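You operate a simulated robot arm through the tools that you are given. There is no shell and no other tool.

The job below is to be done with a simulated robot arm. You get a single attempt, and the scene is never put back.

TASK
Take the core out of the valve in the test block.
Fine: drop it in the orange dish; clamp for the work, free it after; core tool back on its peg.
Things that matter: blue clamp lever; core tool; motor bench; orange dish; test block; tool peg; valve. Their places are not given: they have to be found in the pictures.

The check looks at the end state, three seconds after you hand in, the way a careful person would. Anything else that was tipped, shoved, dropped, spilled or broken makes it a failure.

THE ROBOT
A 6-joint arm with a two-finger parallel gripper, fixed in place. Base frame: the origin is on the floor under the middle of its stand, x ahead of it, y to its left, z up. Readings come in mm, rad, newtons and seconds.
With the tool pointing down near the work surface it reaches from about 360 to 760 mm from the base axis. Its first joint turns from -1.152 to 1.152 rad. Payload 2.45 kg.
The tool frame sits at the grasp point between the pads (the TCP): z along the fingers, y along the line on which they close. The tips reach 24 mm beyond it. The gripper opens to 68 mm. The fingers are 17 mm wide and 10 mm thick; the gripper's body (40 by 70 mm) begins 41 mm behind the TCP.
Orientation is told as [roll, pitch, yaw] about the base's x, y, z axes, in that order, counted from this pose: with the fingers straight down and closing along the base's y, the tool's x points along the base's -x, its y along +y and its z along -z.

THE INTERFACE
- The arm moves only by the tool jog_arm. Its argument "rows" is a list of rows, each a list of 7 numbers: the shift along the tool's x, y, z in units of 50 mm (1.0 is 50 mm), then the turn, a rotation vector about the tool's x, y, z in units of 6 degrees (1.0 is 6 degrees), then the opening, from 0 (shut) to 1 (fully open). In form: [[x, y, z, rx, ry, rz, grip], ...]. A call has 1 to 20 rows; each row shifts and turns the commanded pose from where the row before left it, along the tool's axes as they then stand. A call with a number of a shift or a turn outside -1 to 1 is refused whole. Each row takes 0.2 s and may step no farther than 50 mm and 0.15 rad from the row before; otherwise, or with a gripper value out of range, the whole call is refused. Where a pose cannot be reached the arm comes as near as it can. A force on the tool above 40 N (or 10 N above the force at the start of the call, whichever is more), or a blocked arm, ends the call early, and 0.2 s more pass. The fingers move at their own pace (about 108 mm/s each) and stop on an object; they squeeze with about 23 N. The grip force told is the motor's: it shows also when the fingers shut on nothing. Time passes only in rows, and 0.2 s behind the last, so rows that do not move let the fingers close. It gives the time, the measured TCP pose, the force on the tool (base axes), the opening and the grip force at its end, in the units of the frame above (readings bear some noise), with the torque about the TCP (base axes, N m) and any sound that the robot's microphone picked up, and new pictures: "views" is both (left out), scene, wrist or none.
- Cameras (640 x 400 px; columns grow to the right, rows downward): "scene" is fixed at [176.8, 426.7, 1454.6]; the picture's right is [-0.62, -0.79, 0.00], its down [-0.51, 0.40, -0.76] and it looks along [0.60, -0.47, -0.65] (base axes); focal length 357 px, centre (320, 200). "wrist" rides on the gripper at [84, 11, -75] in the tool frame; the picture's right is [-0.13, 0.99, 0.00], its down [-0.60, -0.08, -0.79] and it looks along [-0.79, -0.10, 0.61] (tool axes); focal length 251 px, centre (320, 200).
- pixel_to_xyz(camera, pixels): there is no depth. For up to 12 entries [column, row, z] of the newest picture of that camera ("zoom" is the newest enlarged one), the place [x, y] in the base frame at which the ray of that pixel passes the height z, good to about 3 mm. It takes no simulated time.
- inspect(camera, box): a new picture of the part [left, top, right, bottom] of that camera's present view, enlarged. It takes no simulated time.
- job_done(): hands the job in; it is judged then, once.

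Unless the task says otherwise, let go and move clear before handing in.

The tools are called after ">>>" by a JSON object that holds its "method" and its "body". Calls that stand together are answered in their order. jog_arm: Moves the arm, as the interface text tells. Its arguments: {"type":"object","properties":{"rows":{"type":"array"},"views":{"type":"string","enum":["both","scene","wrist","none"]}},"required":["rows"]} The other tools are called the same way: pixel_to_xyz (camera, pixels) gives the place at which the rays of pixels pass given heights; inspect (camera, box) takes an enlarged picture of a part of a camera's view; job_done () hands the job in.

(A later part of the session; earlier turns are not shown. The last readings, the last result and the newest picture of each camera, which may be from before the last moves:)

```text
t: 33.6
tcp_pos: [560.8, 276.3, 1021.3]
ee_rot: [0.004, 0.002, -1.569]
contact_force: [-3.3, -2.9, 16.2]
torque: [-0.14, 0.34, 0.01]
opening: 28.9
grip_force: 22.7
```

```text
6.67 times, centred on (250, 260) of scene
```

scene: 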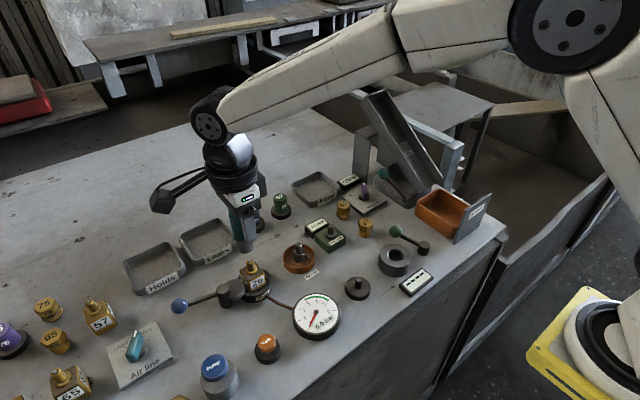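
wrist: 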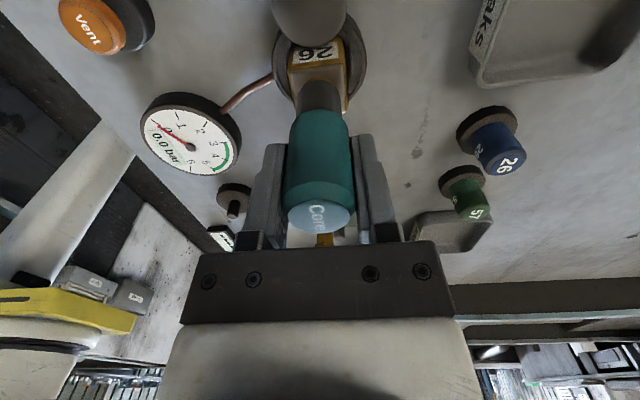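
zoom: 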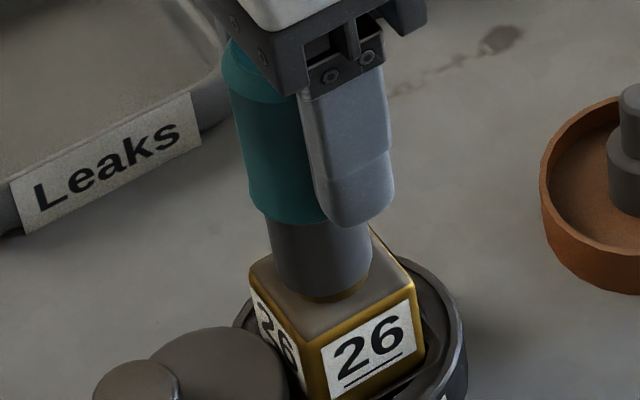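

The tool has seated: 16 N at TCP z≈1021. I'll ease up about 1 mm to a light press and begin turning counter-clockwise (from above), watching torque and sounds.

>>> {"method": "jog_arm", "body": {"rows": [[0, 0, -0.02, 0, 0, 0, 0], [0, 0, 0, 0, 0, -1, 0], [0, 0, 0, 0, 0, -1, 0], [0, 0, 0, 0, 0, -1, 0], [0, 0, 0, 0, 0, -1, 0], [0, 0, 0, 0, 0, -1, 0]], "views": "none"}}

>>> {"method": "inspect", "body": {"camera": "scene", "box": [225, 220, 285, 295]}}

```text
t: 35.0
tcp_pos: [559.9, 275.8, 1021.3]
ee_rot: [-0.002, 0.0, -1.045]
contact_force: [-0.1, -0.9, -0.6]
torque: [-0.02, 0.01, -0.03]
opening: 29.2
grip_force: 23.6
```

```text
5.33 times, centred on (255, 258) of scene
```

zoom: 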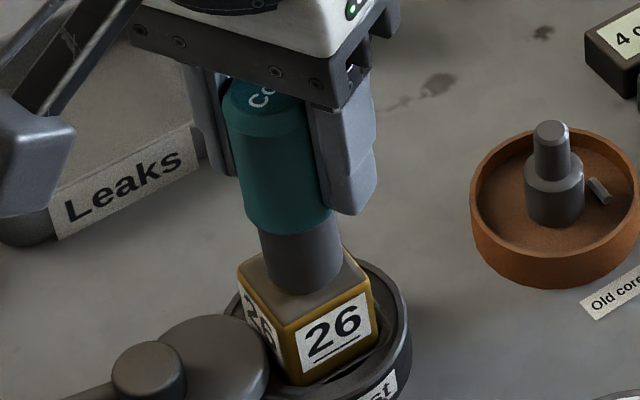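

The press force vanished after 30° of turn, so the tool may have dropped into engagement or lost contact. I'll look closely and press again gently.

>>> {"method": "inspect", "body": {"camera": "scene", "box": [235, 245, 275, 285]}}

>>> {"method": "jog_arm", "body": {"rows": [[0, 0, 0.03, 0, 0, 0, 0], [0, 0, 0, 0, 0, 0, 0]], "views": "wrist"}}

>>> {"method": "inspect", "body": {"camera": "scene", "box": [235, 245, 275, 285]}}

```text
10.00 times, centred on (255, 265) of scene
```

zoom: 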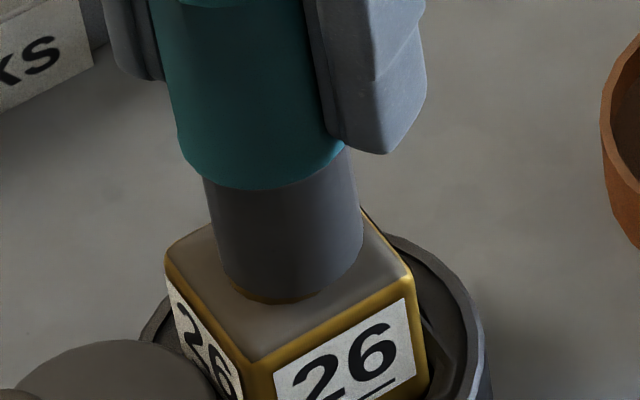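

```text
t: 35.6
tcp_pos: [559.7, 276.2, 1020.7]
ee_rot: [0.001, 0.0, -1.048]
contact_force: [-2.2, -1.4, 7.1]
torque: [0.02, 0.18, 0.0]
opening: 29.1
grip_force: 23.2
```

wrist: 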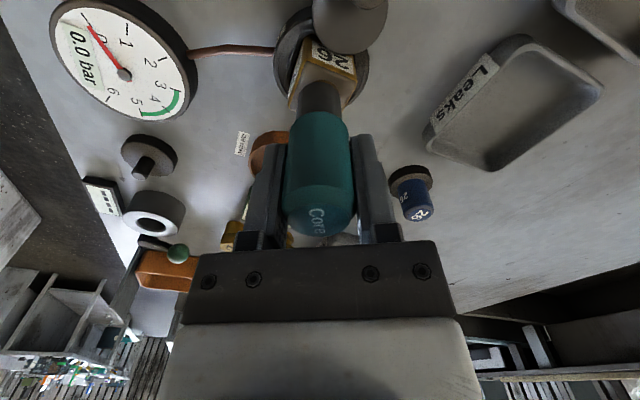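

```text
10.00 times, centred on (255, 265) of scene
```

zoom: 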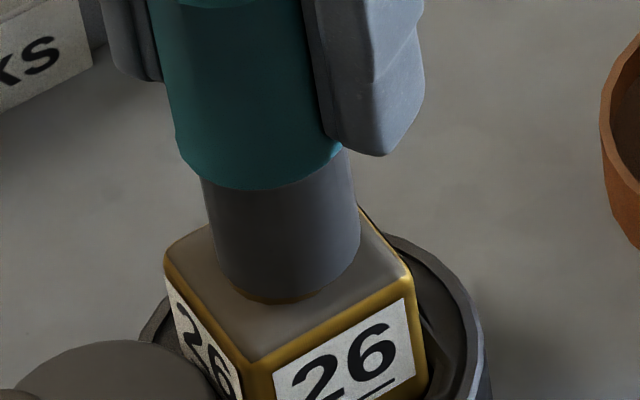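

There is a 7 N press again. I'll turn another 30° counter-clockwise under this press and read the torque.

>>> {"method": "jog_arm", "body": {"rows": [[0, 0, 0, 0, 0, -1, 0], [0, 0, 0, 0, 0, -1, 0], [0, 0, 0, 0, 0, -1, 0]], "views": "none"}}

>>> {"method": "jog_arm", "body": {"rows": [[0, 0, 0, 0, 0, -1, 0], [0, 0, 0, 0, 0, -1, 0], [0, 0, 0, 0, 0, -1, 0]], "views": "none"}}

>>> {"method": "inspect", "body": {"camera": "scene", "box": [225, 220, 285, 295]}}

```text
t: 36.4
tcp_pos: [560.3, 276.3, 1019.4]
ee_rot: [0.0, 0.0, -0.731]
contact_force: [3.1, 2.0, 7.1]
torque: [0.19, -0.14, -0.01]
opening: 29.3
grip_force: 23.1
```

```text
t: 37.2
tcp_pos: [560.4, 277.2, 1020.1]
ee_rot: [0.002, 0.0, -0.416]
contact_force: [10.5, 9.6, -0.9]
torque: [0.45, -0.55, -0.05]
opening: 29.5
grip_force: 22.8
```

```text
5.33 times, centred on (255, 258) of scene
```

zoom: 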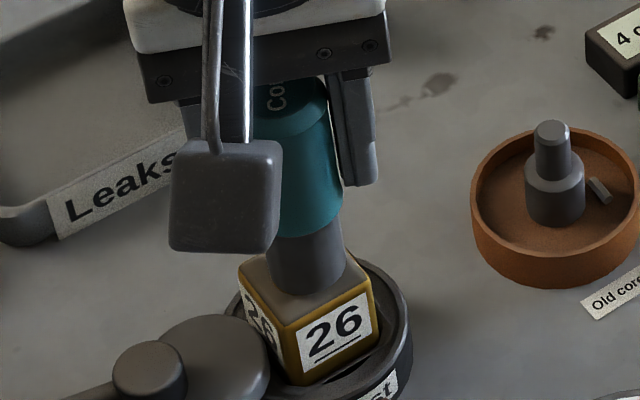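

Side force of (10.5, 9.6) N shows the tool axis is ~2 mm off the TCP axis along tool x, so turning makes it push sideways. I'll shift the TCP to relieve that and check the force.

>>> {"method": "jog_arm", "body": {"rows": [[-0.024, 0.037, 0, 0, 0, 0, 0], [0, 0, 0, 0, 0, 0, 0]], "views": "none"}}

>>> {"method": "jog_arm", "body": {"rows": [[0, 0, 0, 0, 0, 0, 0]], "views": "wrist"}}

>>> {"method": "inspect", "body": {"camera": "wrist", "box": [270, 50, 370, 130]}}

```text
t: 37.8
tcp_pos: [560.2, 278.2, 1019.1]
ee_rot: [-0.003, 0.001, -0.418]
contact_force: [-0.5, 3.0, 5.2]
torque: [0.23, -0.01, 0.04]
opening: 29.5
grip_force: 23.4
```

```text
t: 38.2
tcp_pos: [560.2, 276.7, 1019.9]
ee_rot: [-0.002, -0.002, -0.42]
contact_force: [-1.4, 2.9, 5.4]
torque: [0.2, 0.09, 0.01]
opening: 29.2
grip_force: 23.4
```

wrist: 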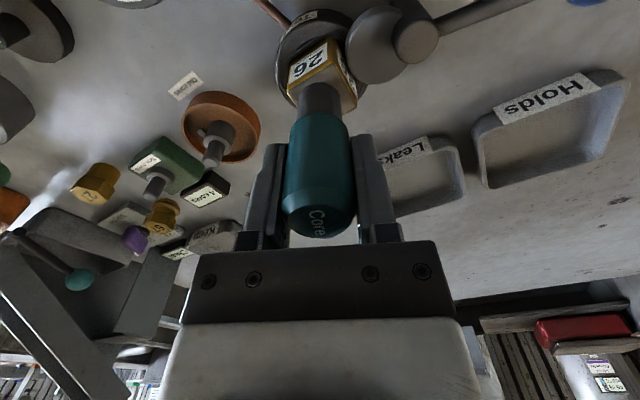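

```text
5.00 times, centred on (320, 90) of wrist
```

zoom: 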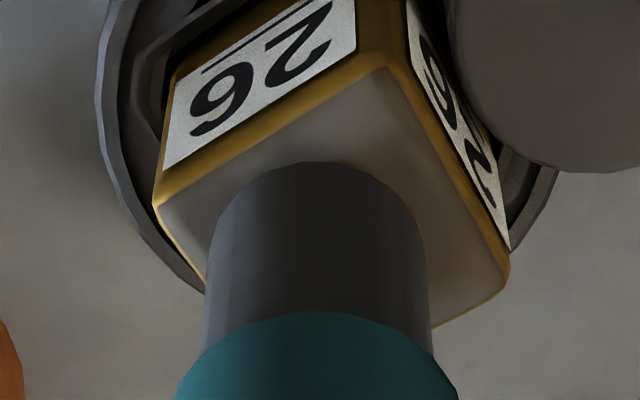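

Side force has dropped to ~3 N with a steady 5 N press. I'll continue turning counter-clockwise with a small sideways compensation per step.

>>> {"method": "jog_arm", "body": {"rows": [[0, 0.0042, 0, 0, 0, -1, 0], [0, 0.0042, 0, 0, 0, -1, 0], [0, 0.0042, 0, 0, 0, -1, 0], [0, 0.0042, 0, 0, 0, -1, 0], [0, 0.0042, 0, 0, 0, -1, 0]], "views": "none"}}

>>> {"method": "jog_arm", "body": {"rows": [[0, 0.0042, 0, 0, 0, -1, 0], [0, 0.0042, 0, 0, 0, -1, 0], [0, 0.0042, 0, 0, 0, -1, 0], [0, 0.0042, 0, 0, 0, -1, 0], [0, 0.0042, 0, 0, 0, -1, 0]], "views": "wrist"}}

>>> {"method": "inspect", "body": {"camera": "scene", "box": [225, 220, 285, 295]}}

```text
t: 39.4
tcp_pos: [561.4, 278.6, 1019.5]
ee_rot: [0.0, 0.003, 0.107]
contact_force: [0.9, -0.1, -1.5]
torque: [0.01, 0.01, 0.03]
opening: 29.2
grip_force: 23.5
```

```text
t: 40.6
tcp_pos: [561.4, 278.8, 1020.1]
ee_rot: [0.001, 0.001, 0.63]
contact_force: [-0.2, 0.0, -0.7]
torque: [0.03, 0.0, 0.02]
opening: 29.2
grip_force: 23.2
```

wrist: 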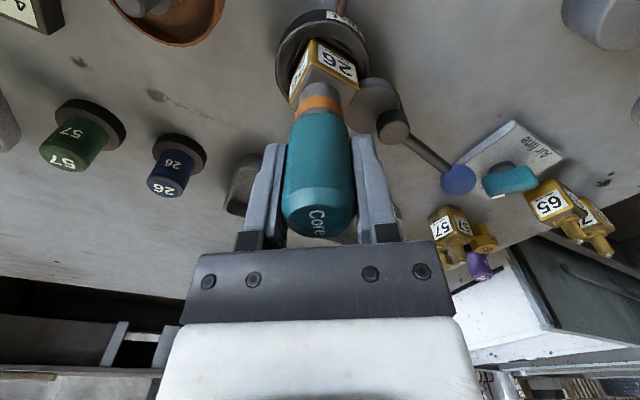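

```text
5.33 times, centred on (255, 258) of scene
```

zoom: 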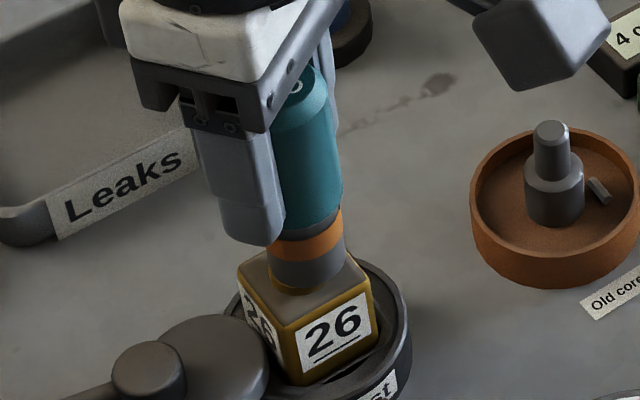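

An orange band has appeared on the tool's shaft, and the force fell to zero — probably an indicator that the core has come loose into the tool. I'll look closely.

>>> {"method": "inspect", "body": {"camera": "wrist", "box": [260, 50, 380, 240]}}

>>> {"method": "inspect", "body": {"camera": "scene", "box": [235, 240, 275, 285]}}

```text
2.11 times, centred on (320, 145) of wrist
```

zoom: 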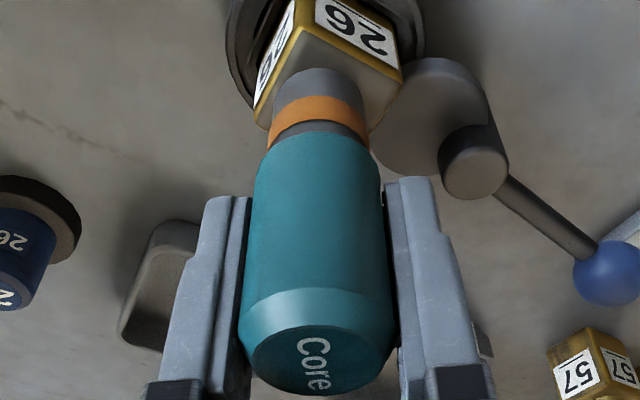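

```text
8.89 times, centred on (255, 262) of scene
```

zoom: 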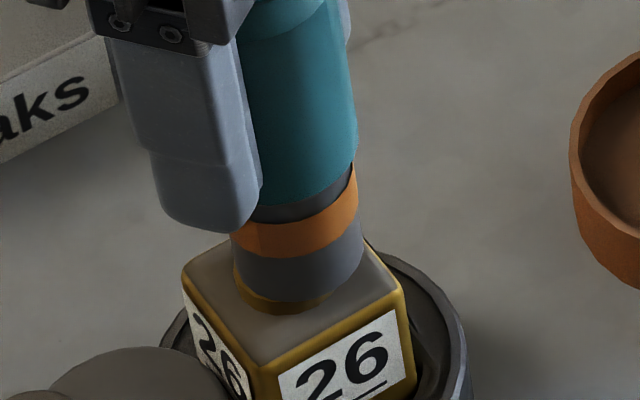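

The band is a real feature now showing on the shaft, likely meaning the core is held. I'll give another 60° of counter-clockwise turn to be sure it is fully unscrewed, then test-lift.

>>> {"method": "jog_arm", "body": {"rows": [[0, 0.0042, 0, 0, 0, -1, 0], [0, 0.0042, 0, 0, 0, -1, 0], [0, 0.0042, 0, 0, 0, -1, 0], [0, 0.0042, 0, 0, 0, -1, 0], [0, 0.0042, 0, 0, 0, -1, 0]], "views": "none"}}

>>> {"method": "jog_arm", "body": {"rows": [[0, 0.0042, 0, 0, 0, -1, 0], [0, 0.0042, 0, 0, 0, -1, 0], [0, 0.0042, 0, 0, 0, -1, 0], [0, 0.0042, 0, 0, 0, -1, 0], [0, 0.0042, 0, 0, 0, -1, 0]], "views": "wrist"}}

>>> {"method": "inspect", "body": {"camera": "scene", "box": [235, 240, 275, 285]}}

```text
t: 41.8
tcp_pos: [561.6, 280.6, 1019.9]
ee_rot: [0.0, -0.002, 1.153]
contact_force: [3.2, 3.3, -1.4]
torque: [0.14, -0.16, -0.01]
opening: 29.2
grip_force: 22.8
```

```text
t: 43.0
tcp_pos: [559.9, 281.2, 1019.8]
ee_rot: [-0.001, 0.0, 1.679]
contact_force: [2.5, 6.3, 1.4]
torque: [0.22, -0.12, -0.02]
opening: 29.1
grip_force: 23.0
```

wrist: 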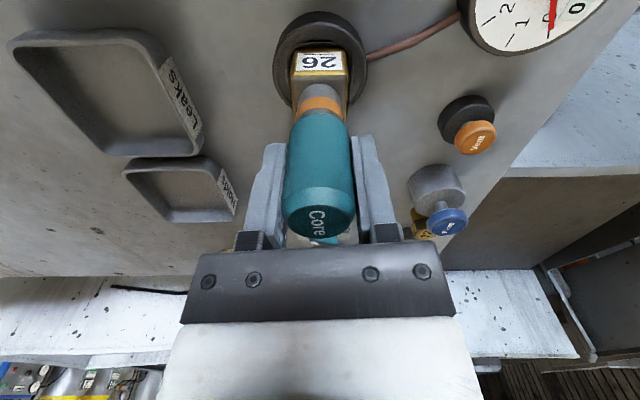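

```text
8.89 times, centred on (255, 262) of scene
```

zoom: 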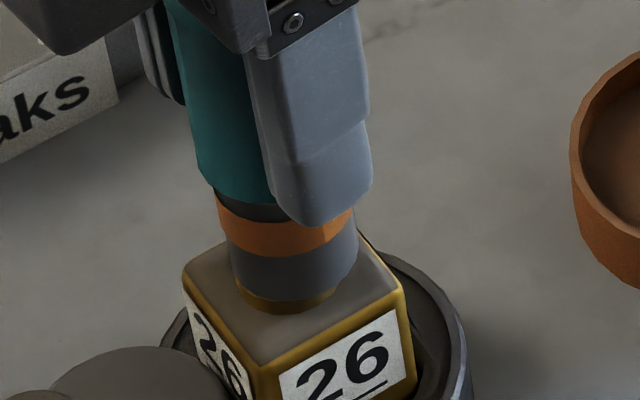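

The band persists after ~186° of turn. I'll relieve the 6 N side force and test-lift a few millimetres, watching for resistance.

>>> {"method": "jog_arm", "body": {"rows": [[-0.015, 0, 0, 0, 0, 0, 0], [0, 0, -0.04, 0, 0, 0, 0], [0, 0, -0.04, 0, 0, 0, 0], [0, 0, 0, 0, 0, 0, 0]], "views": "none"}}

>>> {"method": "inspect", "body": {"camera": "scene", "box": [235, 240, 275, 285]}}

```text
t: 44.0
tcp_pos: [559.8, 281.1, 1023.8]
ee_rot: [0.0, -0.001, 1.675]
contact_force: [-0.5, -0.1, -0.9]
torque: [0.03, -0.01, 0.0]
opening: 29.2
grip_force: 23.6
```

```text
8.89 times, centred on (255, 262) of scene
```

zoom: 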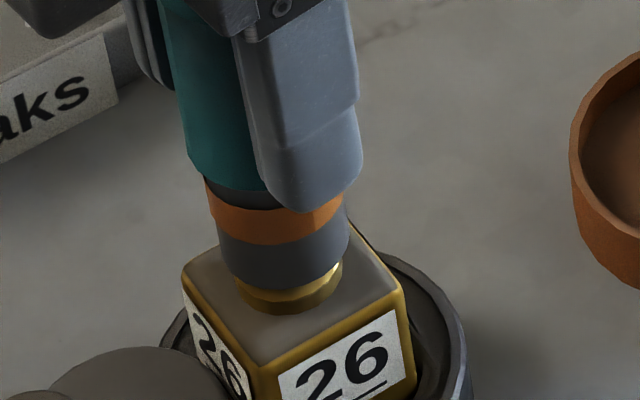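

It lifts freely with the orange band still shown. I'll lift fully clear and check that the stem no longer has its silver pin.

>>> {"method": "jog_arm", "body": {"rows": [[0, 0, -0.2, 0, 0, 0, 0], [0, 0, -0.3, 0, 0, 0, 0], [0, 0, -0.5, 0, 0, 0, 0], [0, 0, -0.7, 0, 0, 0, 0], [0, 0, -0.7, 0, 0, 0, 0], [0, 0, 0, 0, 0, 0, 0]]}}

>>> {"method": "inspect", "body": {"camera": "scene", "box": [215, 210, 295, 290]}}

>>> {"method": "inspect", "body": {"camera": "wrist", "box": [260, 0, 380, 120]}}

```text
t: 45.4
tcp_pos: [559.0, 282.2, 1143.8]
ee_rot: [0.001, -0.001, 1.676]
contact_force: [-0.6, 0.5, -1.3]
torque: [0.02, -0.02, -0.02]
opening: 28.9
grip_force: 22.9
```

scene: 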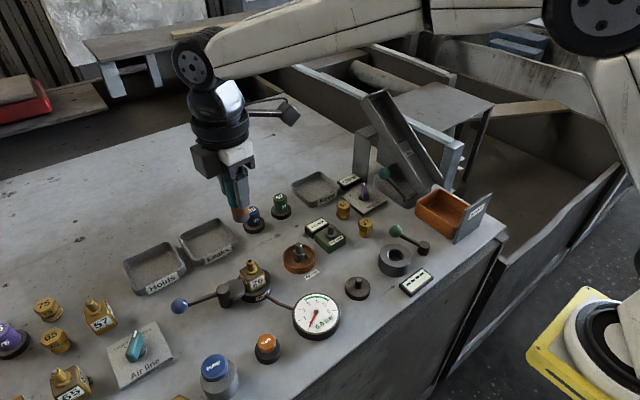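
wrist: 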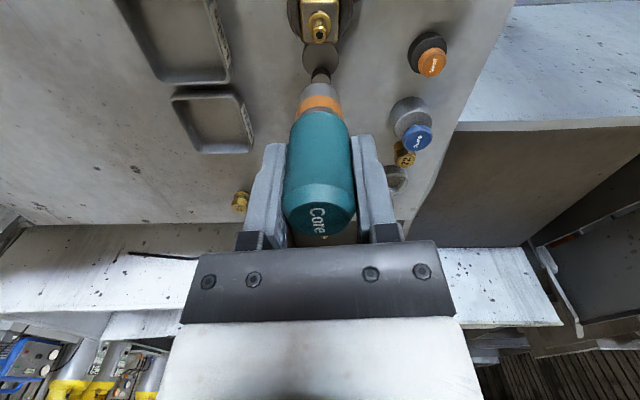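

```text
5.00 times, centred on (255, 250) of scene
```

zoom: 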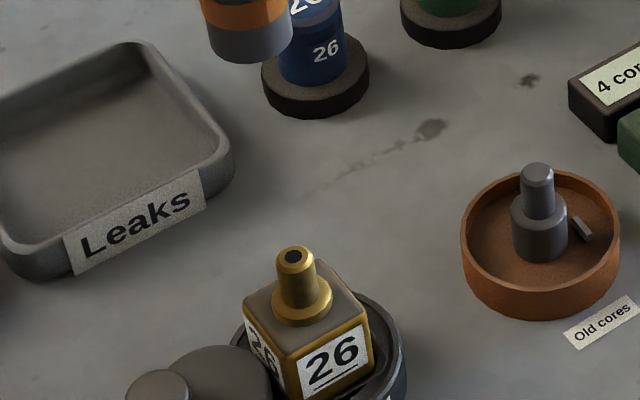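

```text
3.33 times, centred on (320, 60) of wrist
```

zoom: 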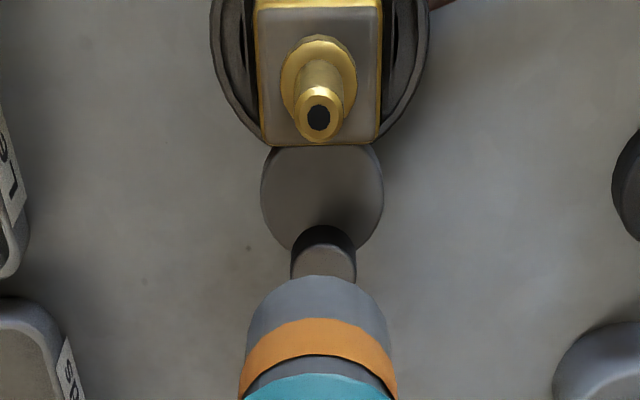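

The stem now shows a dark empty hole and the tool carries the orange band, so the core is in the tool. With the tool lifted straight off, the stem top sits at wrist (319.5,34.5) — my alignment reference for this yaw. I'll move over the dish post.

>>> {"method": "jog_arm", "body": {"rows": [[0.69, 0.06, 0, 0, 0, 0, 0], [0.69, 0.06, 0, 0, 0, 0, 0], [0.69, 0.06, 0, 0, 0, 0, 0], [0, 0, 0.6, 0, 0, 0, 0], [0, 0, 0, 0, 0, 0, 0], [0, 0, 0, 0, 0, 0, 0]]}}

>>> {"method": "inspect", "body": {"camera": "wrist", "box": [260, 0, 380, 120]}}

>>> {"method": "inspect", "body": {"camera": "scene", "box": [260, 200, 340, 290]}}

```text
t: 46.8
tcp_pos: [560.3, 176.0, 1112.9]
ee_rot: [0.0, -0.003, 1.675]
contact_force: [0.8, -0.1, -0.7]
torque: [-0.02, 0.04, 0.0]
opening: 28.9
grip_force: 23.0
```

scene: 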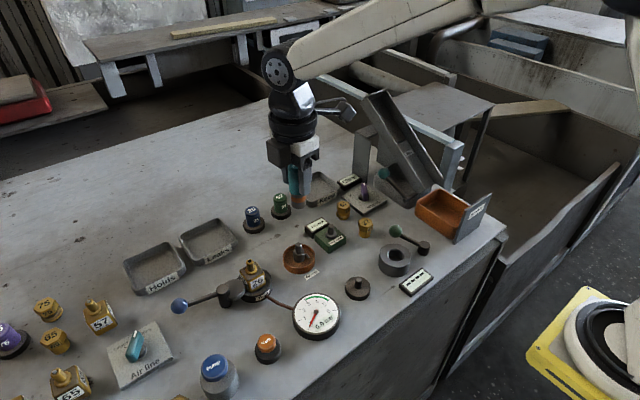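
wrist: 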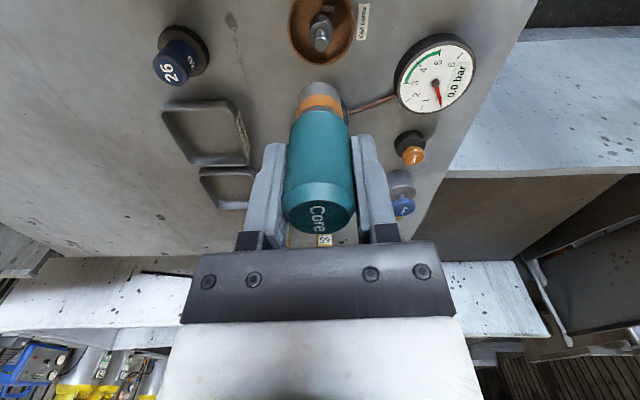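

```text
3.33 times, centred on (320, 60) of wrist
```

zoom: 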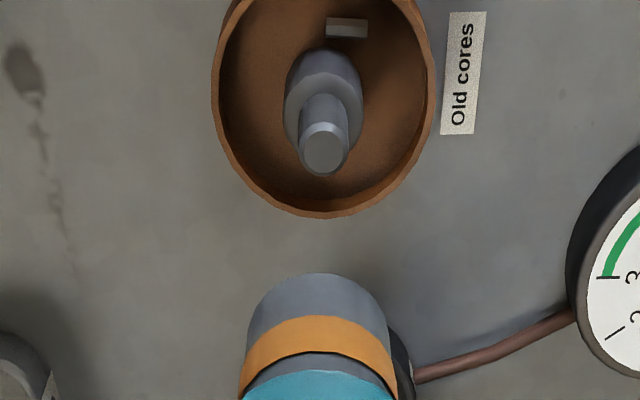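

```text
4.44 times, centred on (300, 245) of scene
```

zoom: 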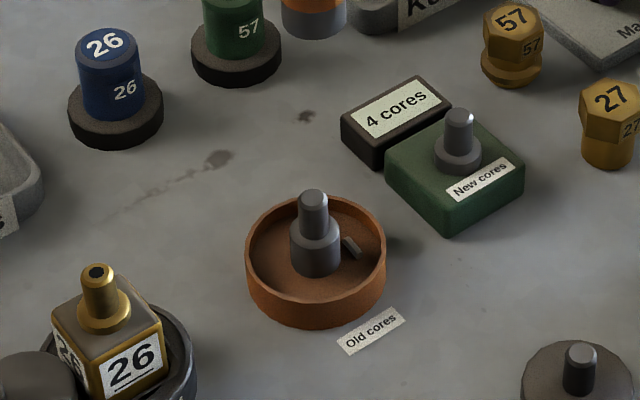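

The dish post top is at wrist (321.6,45.6) and scene (298.5,244.4). I'll triangulate it with averaged rays.

>>> {"method": "pixel_to_xyz", "body": {"camera": "wrist", "pixels": [[321.6, 45.6, 925], [321.6, 45.6, 930], [321.6, 45.6, 935], [321.6, 45.6, 940], [321.6, 45.6, 945], [321.6, 45.6, 950], [321.6, 45.6, 955], [321.6, 45.6, 960], [321.6, 45.6, 965], [321.6, 45.6, 970]]}}

>>> {"method": "pixel_to_xyz", "body": {"camera": "scene", "pixels": [[298.5, 244.4, 925], [298.5, 244.4, 930], [298.5, 244.4, 935], [298.5, 244.4, 940], [298.5, 244.4, 945], [298.5, 244.4, 950], [298.5, 244.4, 955], [298.5, 244.4, 960], [298.5, 244.4, 965], [298.5, 244.4, 970]]}}

```text
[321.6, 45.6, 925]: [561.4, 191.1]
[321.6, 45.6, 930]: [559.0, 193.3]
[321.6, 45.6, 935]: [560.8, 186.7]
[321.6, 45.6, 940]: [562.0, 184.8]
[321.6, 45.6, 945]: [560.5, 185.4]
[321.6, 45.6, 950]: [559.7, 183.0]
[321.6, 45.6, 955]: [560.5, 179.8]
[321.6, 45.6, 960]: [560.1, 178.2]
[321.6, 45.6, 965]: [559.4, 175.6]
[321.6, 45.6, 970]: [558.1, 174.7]
```

```text
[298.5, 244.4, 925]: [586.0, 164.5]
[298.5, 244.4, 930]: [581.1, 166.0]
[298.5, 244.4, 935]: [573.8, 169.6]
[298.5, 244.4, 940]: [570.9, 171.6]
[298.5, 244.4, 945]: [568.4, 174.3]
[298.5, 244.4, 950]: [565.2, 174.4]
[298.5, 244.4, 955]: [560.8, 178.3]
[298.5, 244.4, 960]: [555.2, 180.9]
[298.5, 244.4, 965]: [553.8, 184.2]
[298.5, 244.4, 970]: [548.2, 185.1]
```

The post top is at about (560,179.5,956); relative to my reference the TCP must shift ~6.7 mm towards +y and ~1.5 mm towards −x. I'll correct and descend to just above the post.

>>> {"method": "jog_arm", "body": {"rows": [[-0.134, 0.03, 0, 0, 0, 0, 0], [0, 0, 0.7, 0, 0, 0, 0], [0, 0, 0.7, 0, 0, 0, 0], [0, 0, 0, 0, 0, 0, 0], [0, 0, 0, 0, 0, 0, 0]]}}

>>> {"method": "inspect", "body": {"camera": "wrist", "box": [280, 30, 360, 110]}}

>>> {"method": "inspect", "body": {"camera": "scene", "box": [275, 205, 325, 265]}}

```text
t: 48.0
tcp_pos: [557.9, 185.0, 1041.1]
ee_rot: [-0.001, -0.001, 1.676]
contact_force: [0.1, 1.1, -1.3]
torque: [0.02, -0.01, -0.01]
opening: 28.9
grip_force: 23.0
```

scene: 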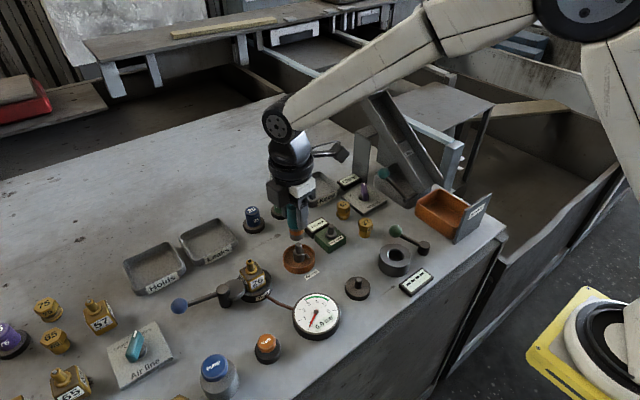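
wrist: 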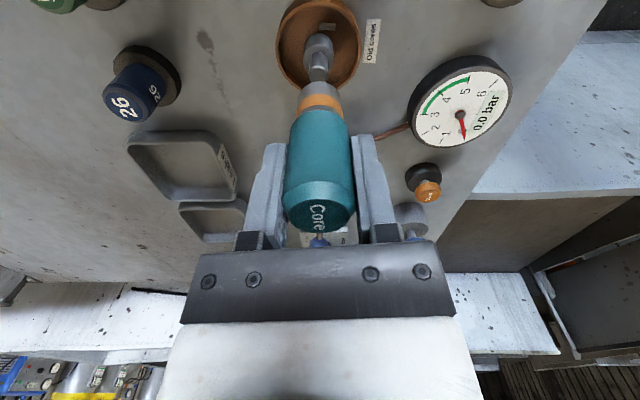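

```text
5.00 times, centred on (320, 70) of wrist
```

zoom: 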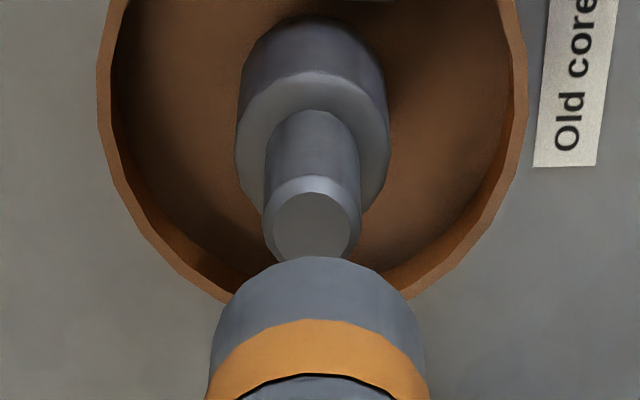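

```text
6.67 times, centred on (300, 235) of scene
```

zoom: 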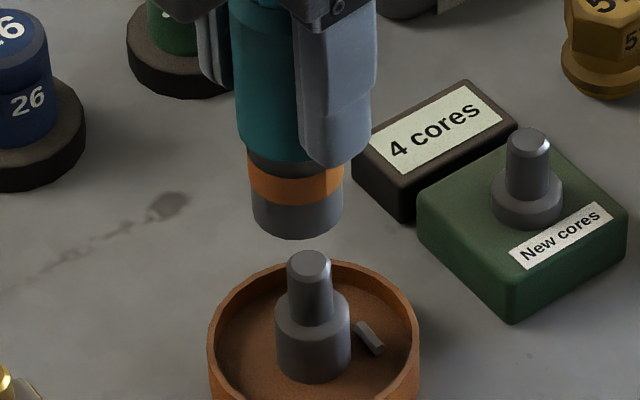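

The post lies ~4 mm towards −y and ~0.8 mm towards +x of the tool axis (both cameras agree). I'll correct that and lower 8 mm.

>>> {"method": "jog_arm", "body": {"rows": [[0.076, -0.014, 0, 0, 0, 0, 0], [0, 0, 0.16, 0, 0, 0, 0], [0, 0, 0, 0, 0, 0, 0], [0, 0, 0, 0, 0, 0, 0]], "views": "wrist"}}

>>> {"method": "inspect", "body": {"camera": "wrist", "box": [280, 30, 360, 110]}}

>>> {"method": "inspect", "body": {"camera": "scene", "box": [275, 205, 325, 265]}}

```text
t: 49.0
tcp_pos: [560.1, 181.1, 1034.3]
ee_rot: [0.001, -0.001, 1.676]
contact_force: [-0.8, -0.1, -1.5]
torque: [-0.01, 0.02, 0.0]
opening: 29.1
grip_force: 22.9
```

wrist: 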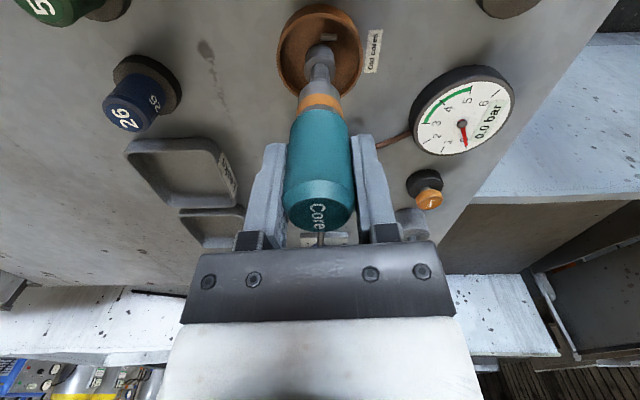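

```text
5.00 times, centred on (320, 70) of wrist
```

zoom: 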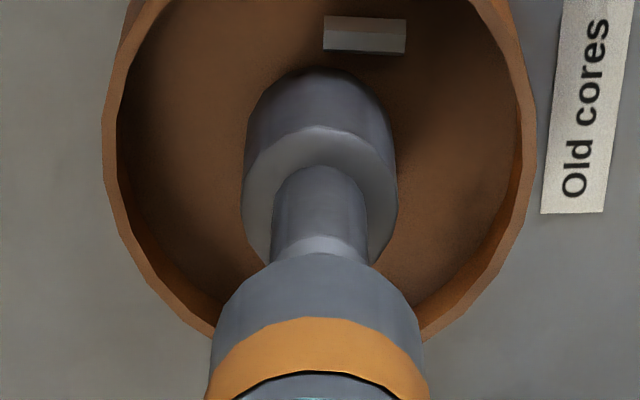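

```text
6.67 times, centred on (300, 235) of scene
```

zoom: 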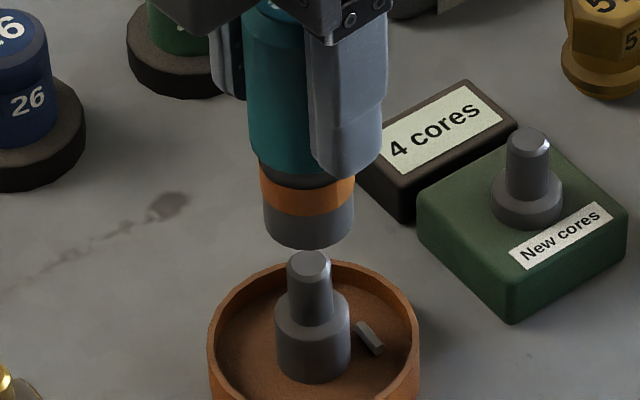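

Now the tool is directly above the post in both views (offset <0.5 mm). I'll lower 12 mm slowly.

>>> {"method": "jog_arm", "body": {"rows": [[0, 0, 0.06, 0, 0, 0, 0], [0, 0, 0.06, 0, 0, 0, 0], [0, 0, 0.06, 0, 0, 0, 0], [0, 0, 0.06, 0, 0, 0, 0], [0, 0, 0, 0, 0, 0, 0]], "views": "wrist"}}

>>> {"method": "inspect", "body": {"camera": "wrist", "box": [280, 30, 360, 110]}}

>>> {"method": "inspect", "body": {"camera": "scene", "box": [275, 205, 325, 265]}}

```text
t: 50.2
tcp_pos: [561.7, 179.5, 1024.0]
ee_rot: [-0.001, 0.001, 1.675]
contact_force: [0.1, 0.2, -0.6]
torque: [-0.01, 0.0, 0.04]
opening: 29.2
grip_force: 22.4
```

wrist: 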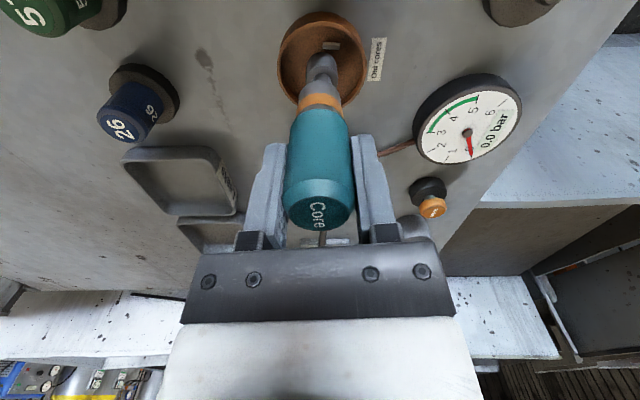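

```text
5.00 times, centred on (320, 70) of wrist
```

zoom: 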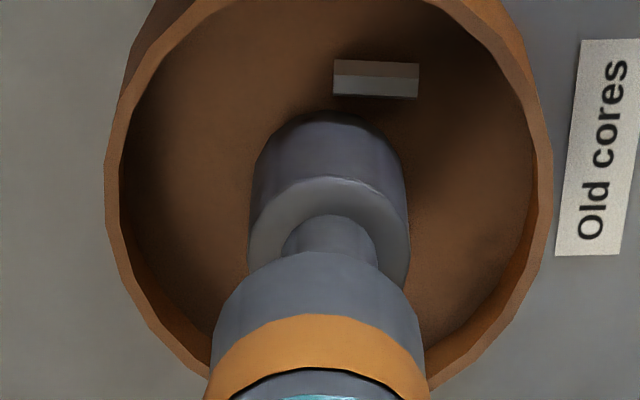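

```text
6.67 times, centred on (300, 235) of scene
```

zoom: 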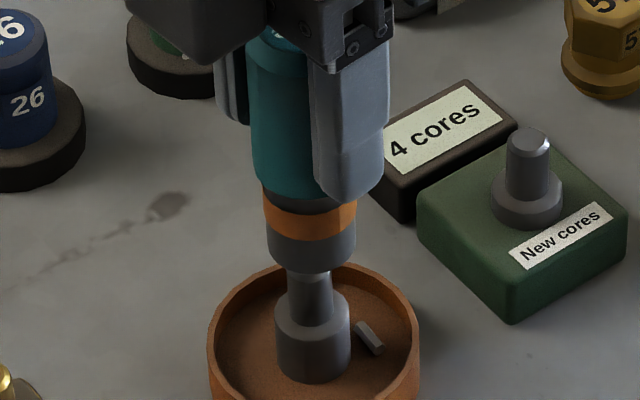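

The tool bottom is about at the post's top with no force; the wrist shows the post ~1.7 mm towards −x now. I'll nudge and lower another 6 mm.

>>> {"method": "jog_arm", "body": {"rows": [[-0.008, 0.03, 0, 0, 0, 0, 0], [0, 0, 0, 0, 0, 0, 0], [0, 0, 0.06, 0, 0, 0, 0], [0, 0, 0.06, 0, 0, 0, 0], [0, 0, 0, 0, 0, 0, 0]], "views": "wrist"}}

>>> {"method": "inspect", "body": {"camera": "wrist", "box": [280, 30, 360, 110]}}

>>> {"method": "inspect", "body": {"camera": "scene", "box": [275, 205, 325, 265]}}

```text
t: 51.4
tcp_pos: [560.9, 180.3, 1017.1]
ee_rot: [0.001, 0.0, 1.674]
contact_force: [-0.3, 0.2, -0.2]
torque: [0.02, -0.03, 0.0]
opening: 29.1
grip_force: 23.1
```

wrist: 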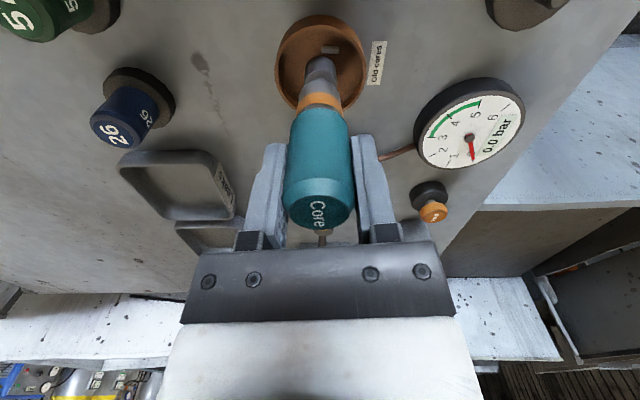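

```text
5.00 times, centred on (320, 70) of wrist
```

zoom: 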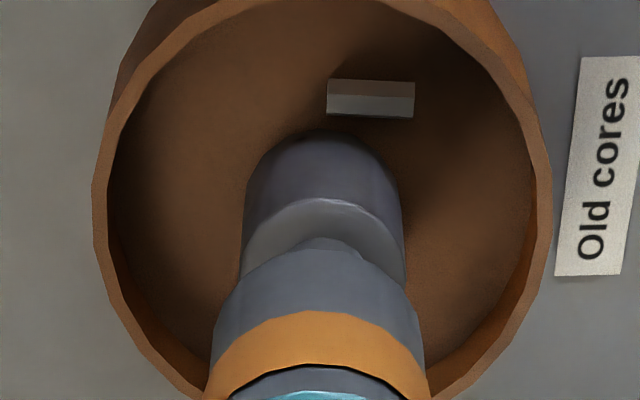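

```text
6.67 times, centred on (300, 235) of scene
```

zoom: 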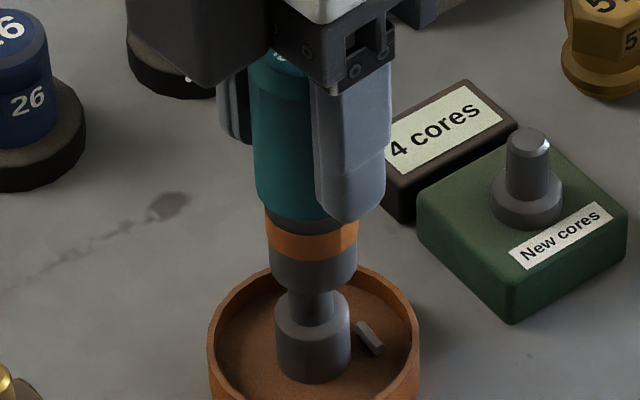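

The tool has gone over the post without touching and the band is still orange. I'll keep lowering in small steps.

>>> {"method": "jog_arm", "body": {"rows": [[0, 0, 0.06, 0, 0, 0, 0], [0, 0, 0.06, 0, 0, 0, 0], [0, 0, 0.06, 0, 0, 0, 0], [0, 0, 0, 0, 0, 0, 0]], "views": "wrist"}}

>>> {"method": "inspect", "body": {"camera": "wrist", "box": [280, 30, 360, 110]}}

>>> {"method": "inspect", "body": {"camera": "scene", "box": [275, 205, 325, 265]}}

```text
t: 52.4
tcp_pos: [559.7, 180.7, 1008.6]
ee_rot: [-0.001, 0.0, 1.675]
contact_force: [0.1, -0.5, 0.0]
torque: [-0.01, 0.01, 0.0]
opening: 29.2
grip_force: 23.2
```

wrist: 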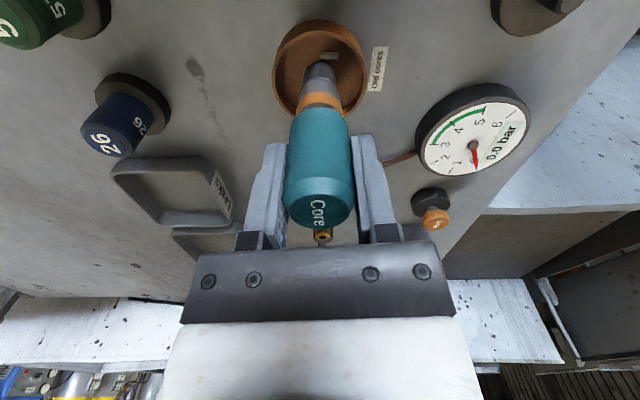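

```text
5.00 times, centred on (320, 70) of wrist
```

zoom: 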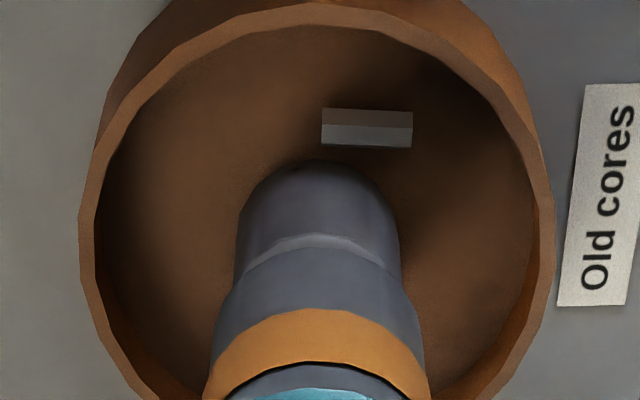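

```text
6.67 times, centred on (300, 235) of scene
```

zoom: 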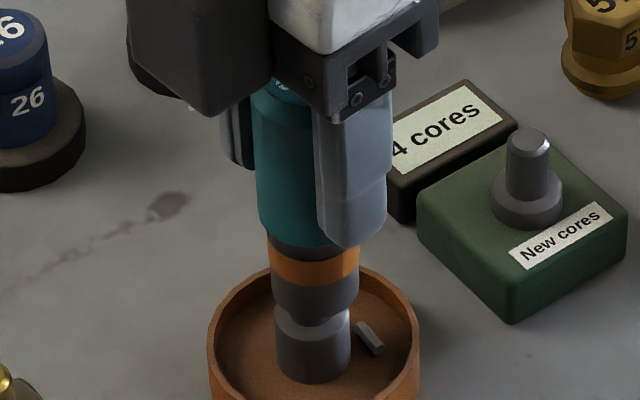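

The tool is close to the wider step of the post and still no contact. I'll continue lowering gently until it presses.

>>> {"method": "jog_arm", "body": {"rows": [[0, 0, 0.04, 0, 0, 0, 0], [0, 0, 0.04, 0, 0, 0, 0], [0, 0, 0, 0, 0, 0, 0]], "views": "none"}}

>>> {"method": "jog_arm", "body": {"rows": [[0, 0, 0.04, 0, 0, 0, 0], [0, 0, 0.03, 0, 0, 0, 0], [0, 0, 0, 0, 0, 0, 0]], "views": "wrist"}}

>>> {"method": "inspect", "body": {"camera": "wrist", "box": [280, 30, 360, 110]}}

>>> {"method": "inspect", "body": {"camera": "scene", "box": [275, 215, 325, 275]}}

```text
t: 53.2
tcp_pos: [558.6, 181.7, 1003.9]
ee_rot: [0.001, -0.001, 1.676]
contact_force: [0.3, -0.4, -0.3]
torque: [0.0, -0.01, 0.03]
opening: 28.9
grip_force: 23.7
```

```text
t: 54.0
tcp_pos: [558.8, 180.5, 1001.3]
ee_rot: [-0.001, 0.0, 1.676]
contact_force: [0.0, -0.1, -0.7]
torque: [0.0, 0.01, -0.05]
opening: 29.1
grip_force: 22.9
```

wrist: 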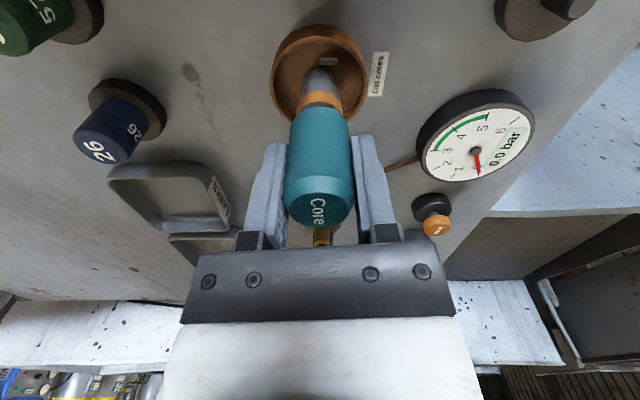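

```text
5.00 times, centred on (320, 70) of wrist
```

zoom: 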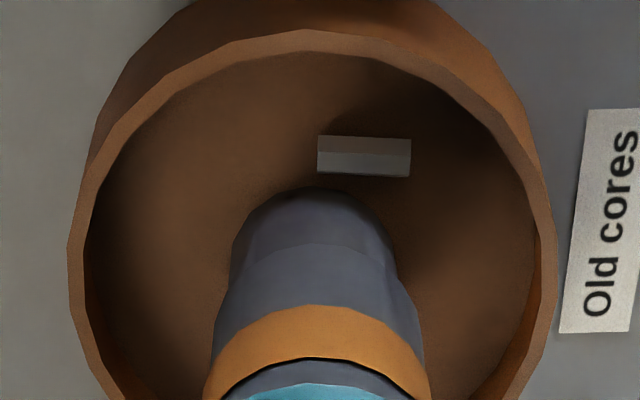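

```text
6.67 times, centred on (300, 245) of scene
```

zoom: 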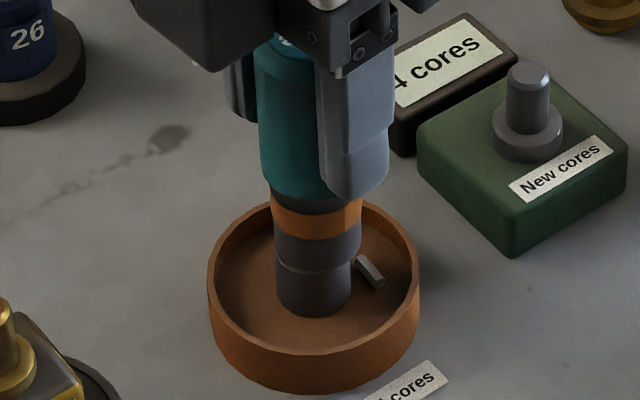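

The tool skirt is at the step but not yet pressing. I'll lower a few more millimetres, looking for contact.

>>> {"method": "jog_arm", "body": {"rows": [[0, 0, 0.03, 0, 0, 0, 0], [0, 0, 0.03, 0, 0, 0, 0], [0, 0, 0, 0, 0, 0, 0]], "views": "none"}}

>>> {"method": "inspect", "body": {"camera": "scene", "box": [275, 215, 325, 275]}}

```text
t: 54.8
tcp_pos: [560.0, 180.8, 999.7]
ee_rot: [-0.003, 0.0, 1.677]
contact_force: [-4.2, -2.2, 17.2]
torque: [-0.22, 0.29, 0.02]
opening: 29.3
grip_force: 23.4
```

```text
6.67 times, centred on (300, 245) of scene
```

zoom: 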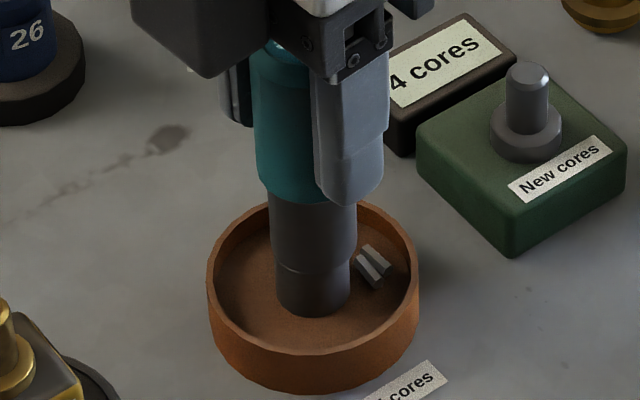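

The orange band vanished and two cores now lie in the dish, so the core dropped. I'll lift straight up off the post and confirm.

>>> {"method": "jog_arm", "body": {"rows": [[0, 0, -0.1, 0, 0, 0, 0], [0, 0, -0.2, 0, 0, 0, 0], [0, 0, -0.3, 0, 0, 0, 0], [0, 0, -0.6, 0, 0, 0, 0], [0, 0, -0.7, 0, 0, 0, 0], [0, 0, -0.6, 0, 0, 0, 0], [0, 0, 0, 0, 0, 0, 0]]}}

>>> {"method": "inspect", "body": {"camera": "scene", "box": [270, 190, 350, 290]}}

>>> {"method": "inspect", "body": {"camera": "wrist", "box": [260, 0, 380, 120]}}

```text
t: 56.4
tcp_pos: [557.8, 180.2, 1123.8]
ee_rot: [-0.001, -0.002, 1.677]
contact_force: [0.4, -0.3, -1.1]
torque: [-0.04, 0.03, 0.0]
opening: 29.1
grip_force: 22.6
```

scene: 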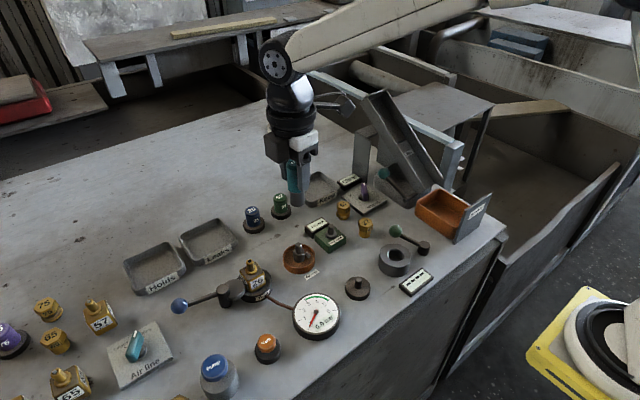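
wrist: 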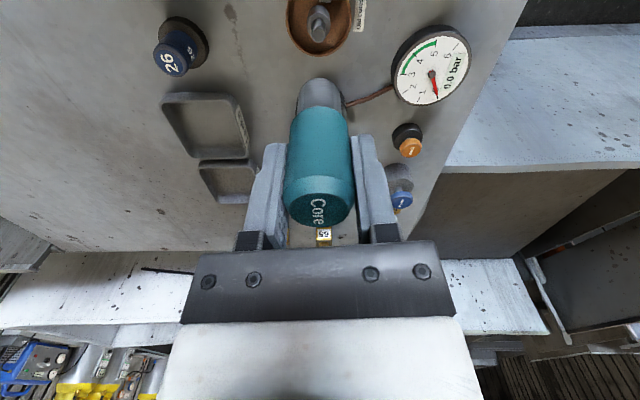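

```text
4.00 times, centred on (310, 240) of scene
```

zoom: 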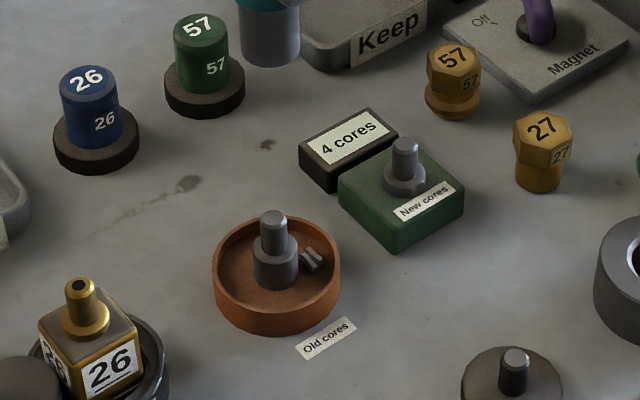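

```text
3.33 times, centred on (320, 60) of wrist
```

zoom: 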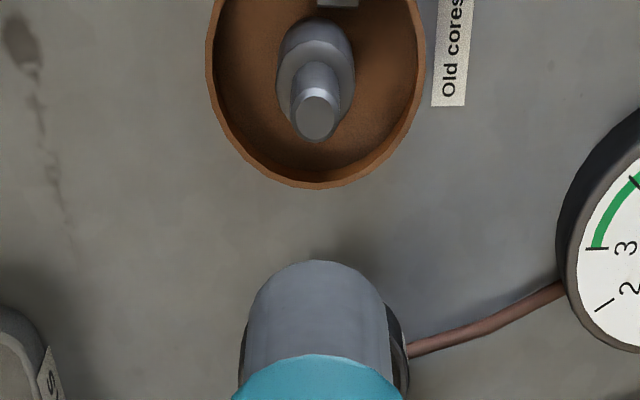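

The dish holds two cores, the tool's band is gone, and the post sits at wrist (319.2,35.4), which I keep as the reference. Next I'll carry the tool over to its peg at the same relative height.

>>> {"method": "jog_arm", "body": {"rows": [[0.235, 0.827, 0, 0, 0, 0, 0], [0.235, 0.827, 0, 0, 0, 0, 0], [0.235, 0.827, 0, 0, 0, 0, 0], [0, 0, 0.45, 0, 0, 0, 0], [0, 0, 0, 0, 0, 0, 0], [0, 0, 0, 0, 0, 0, 0]]}}

>>> {"method": "inspect", "body": {"camera": "wrist", "box": [260, 0, 380, 120]}}

>>> {"method": "inspect", "body": {"camera": "scene", "box": [320, 210, 400, 310]}}

```text
t: 57.8
tcp_pos: [438.9, 130.0, 1100.1]
ee_rot: [-0.001, -0.001, 1.677]
contact_force: [-0.2, 0.4, -1.1]
torque: [0.01, 0.03, -0.01]
opening: 29.0
grip_force: 23.3
```

scene: 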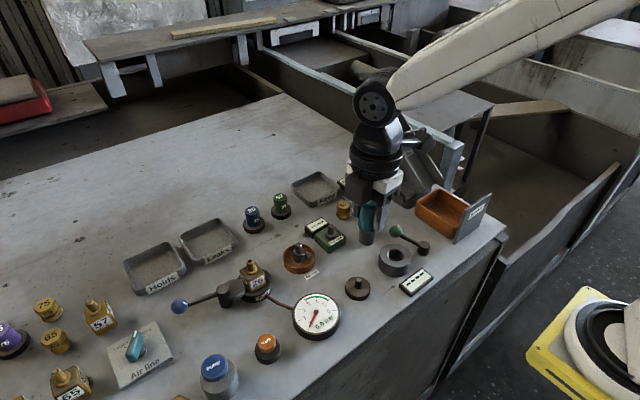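
wrist: 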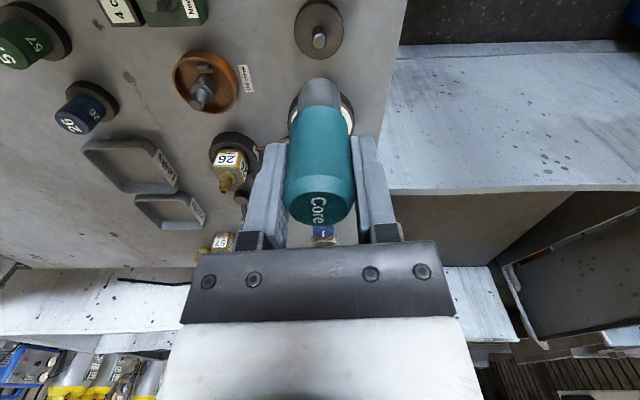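

```text
3.33 times, centred on (320, 60) of wrist
```

zoom: 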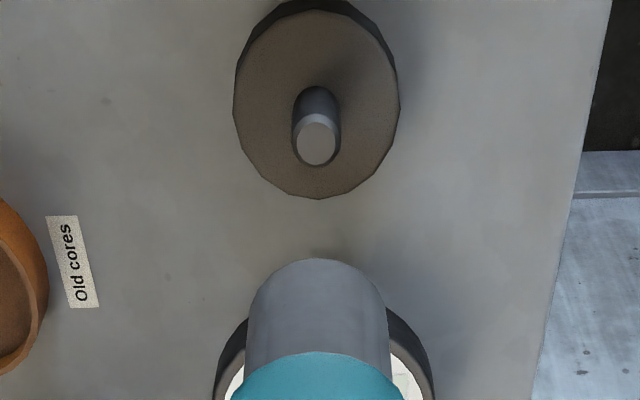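

```text
4.00 times, centred on (360, 260) of scene
```

zoom: 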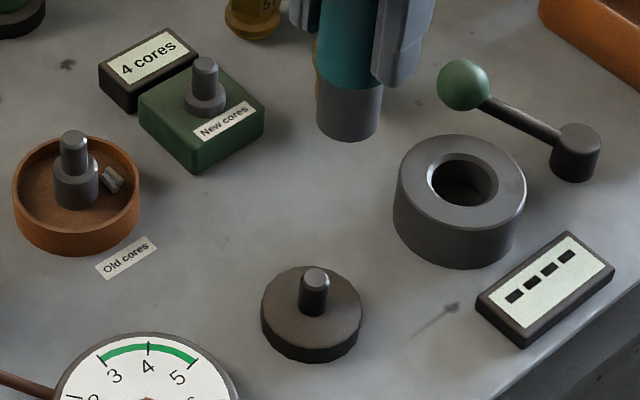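

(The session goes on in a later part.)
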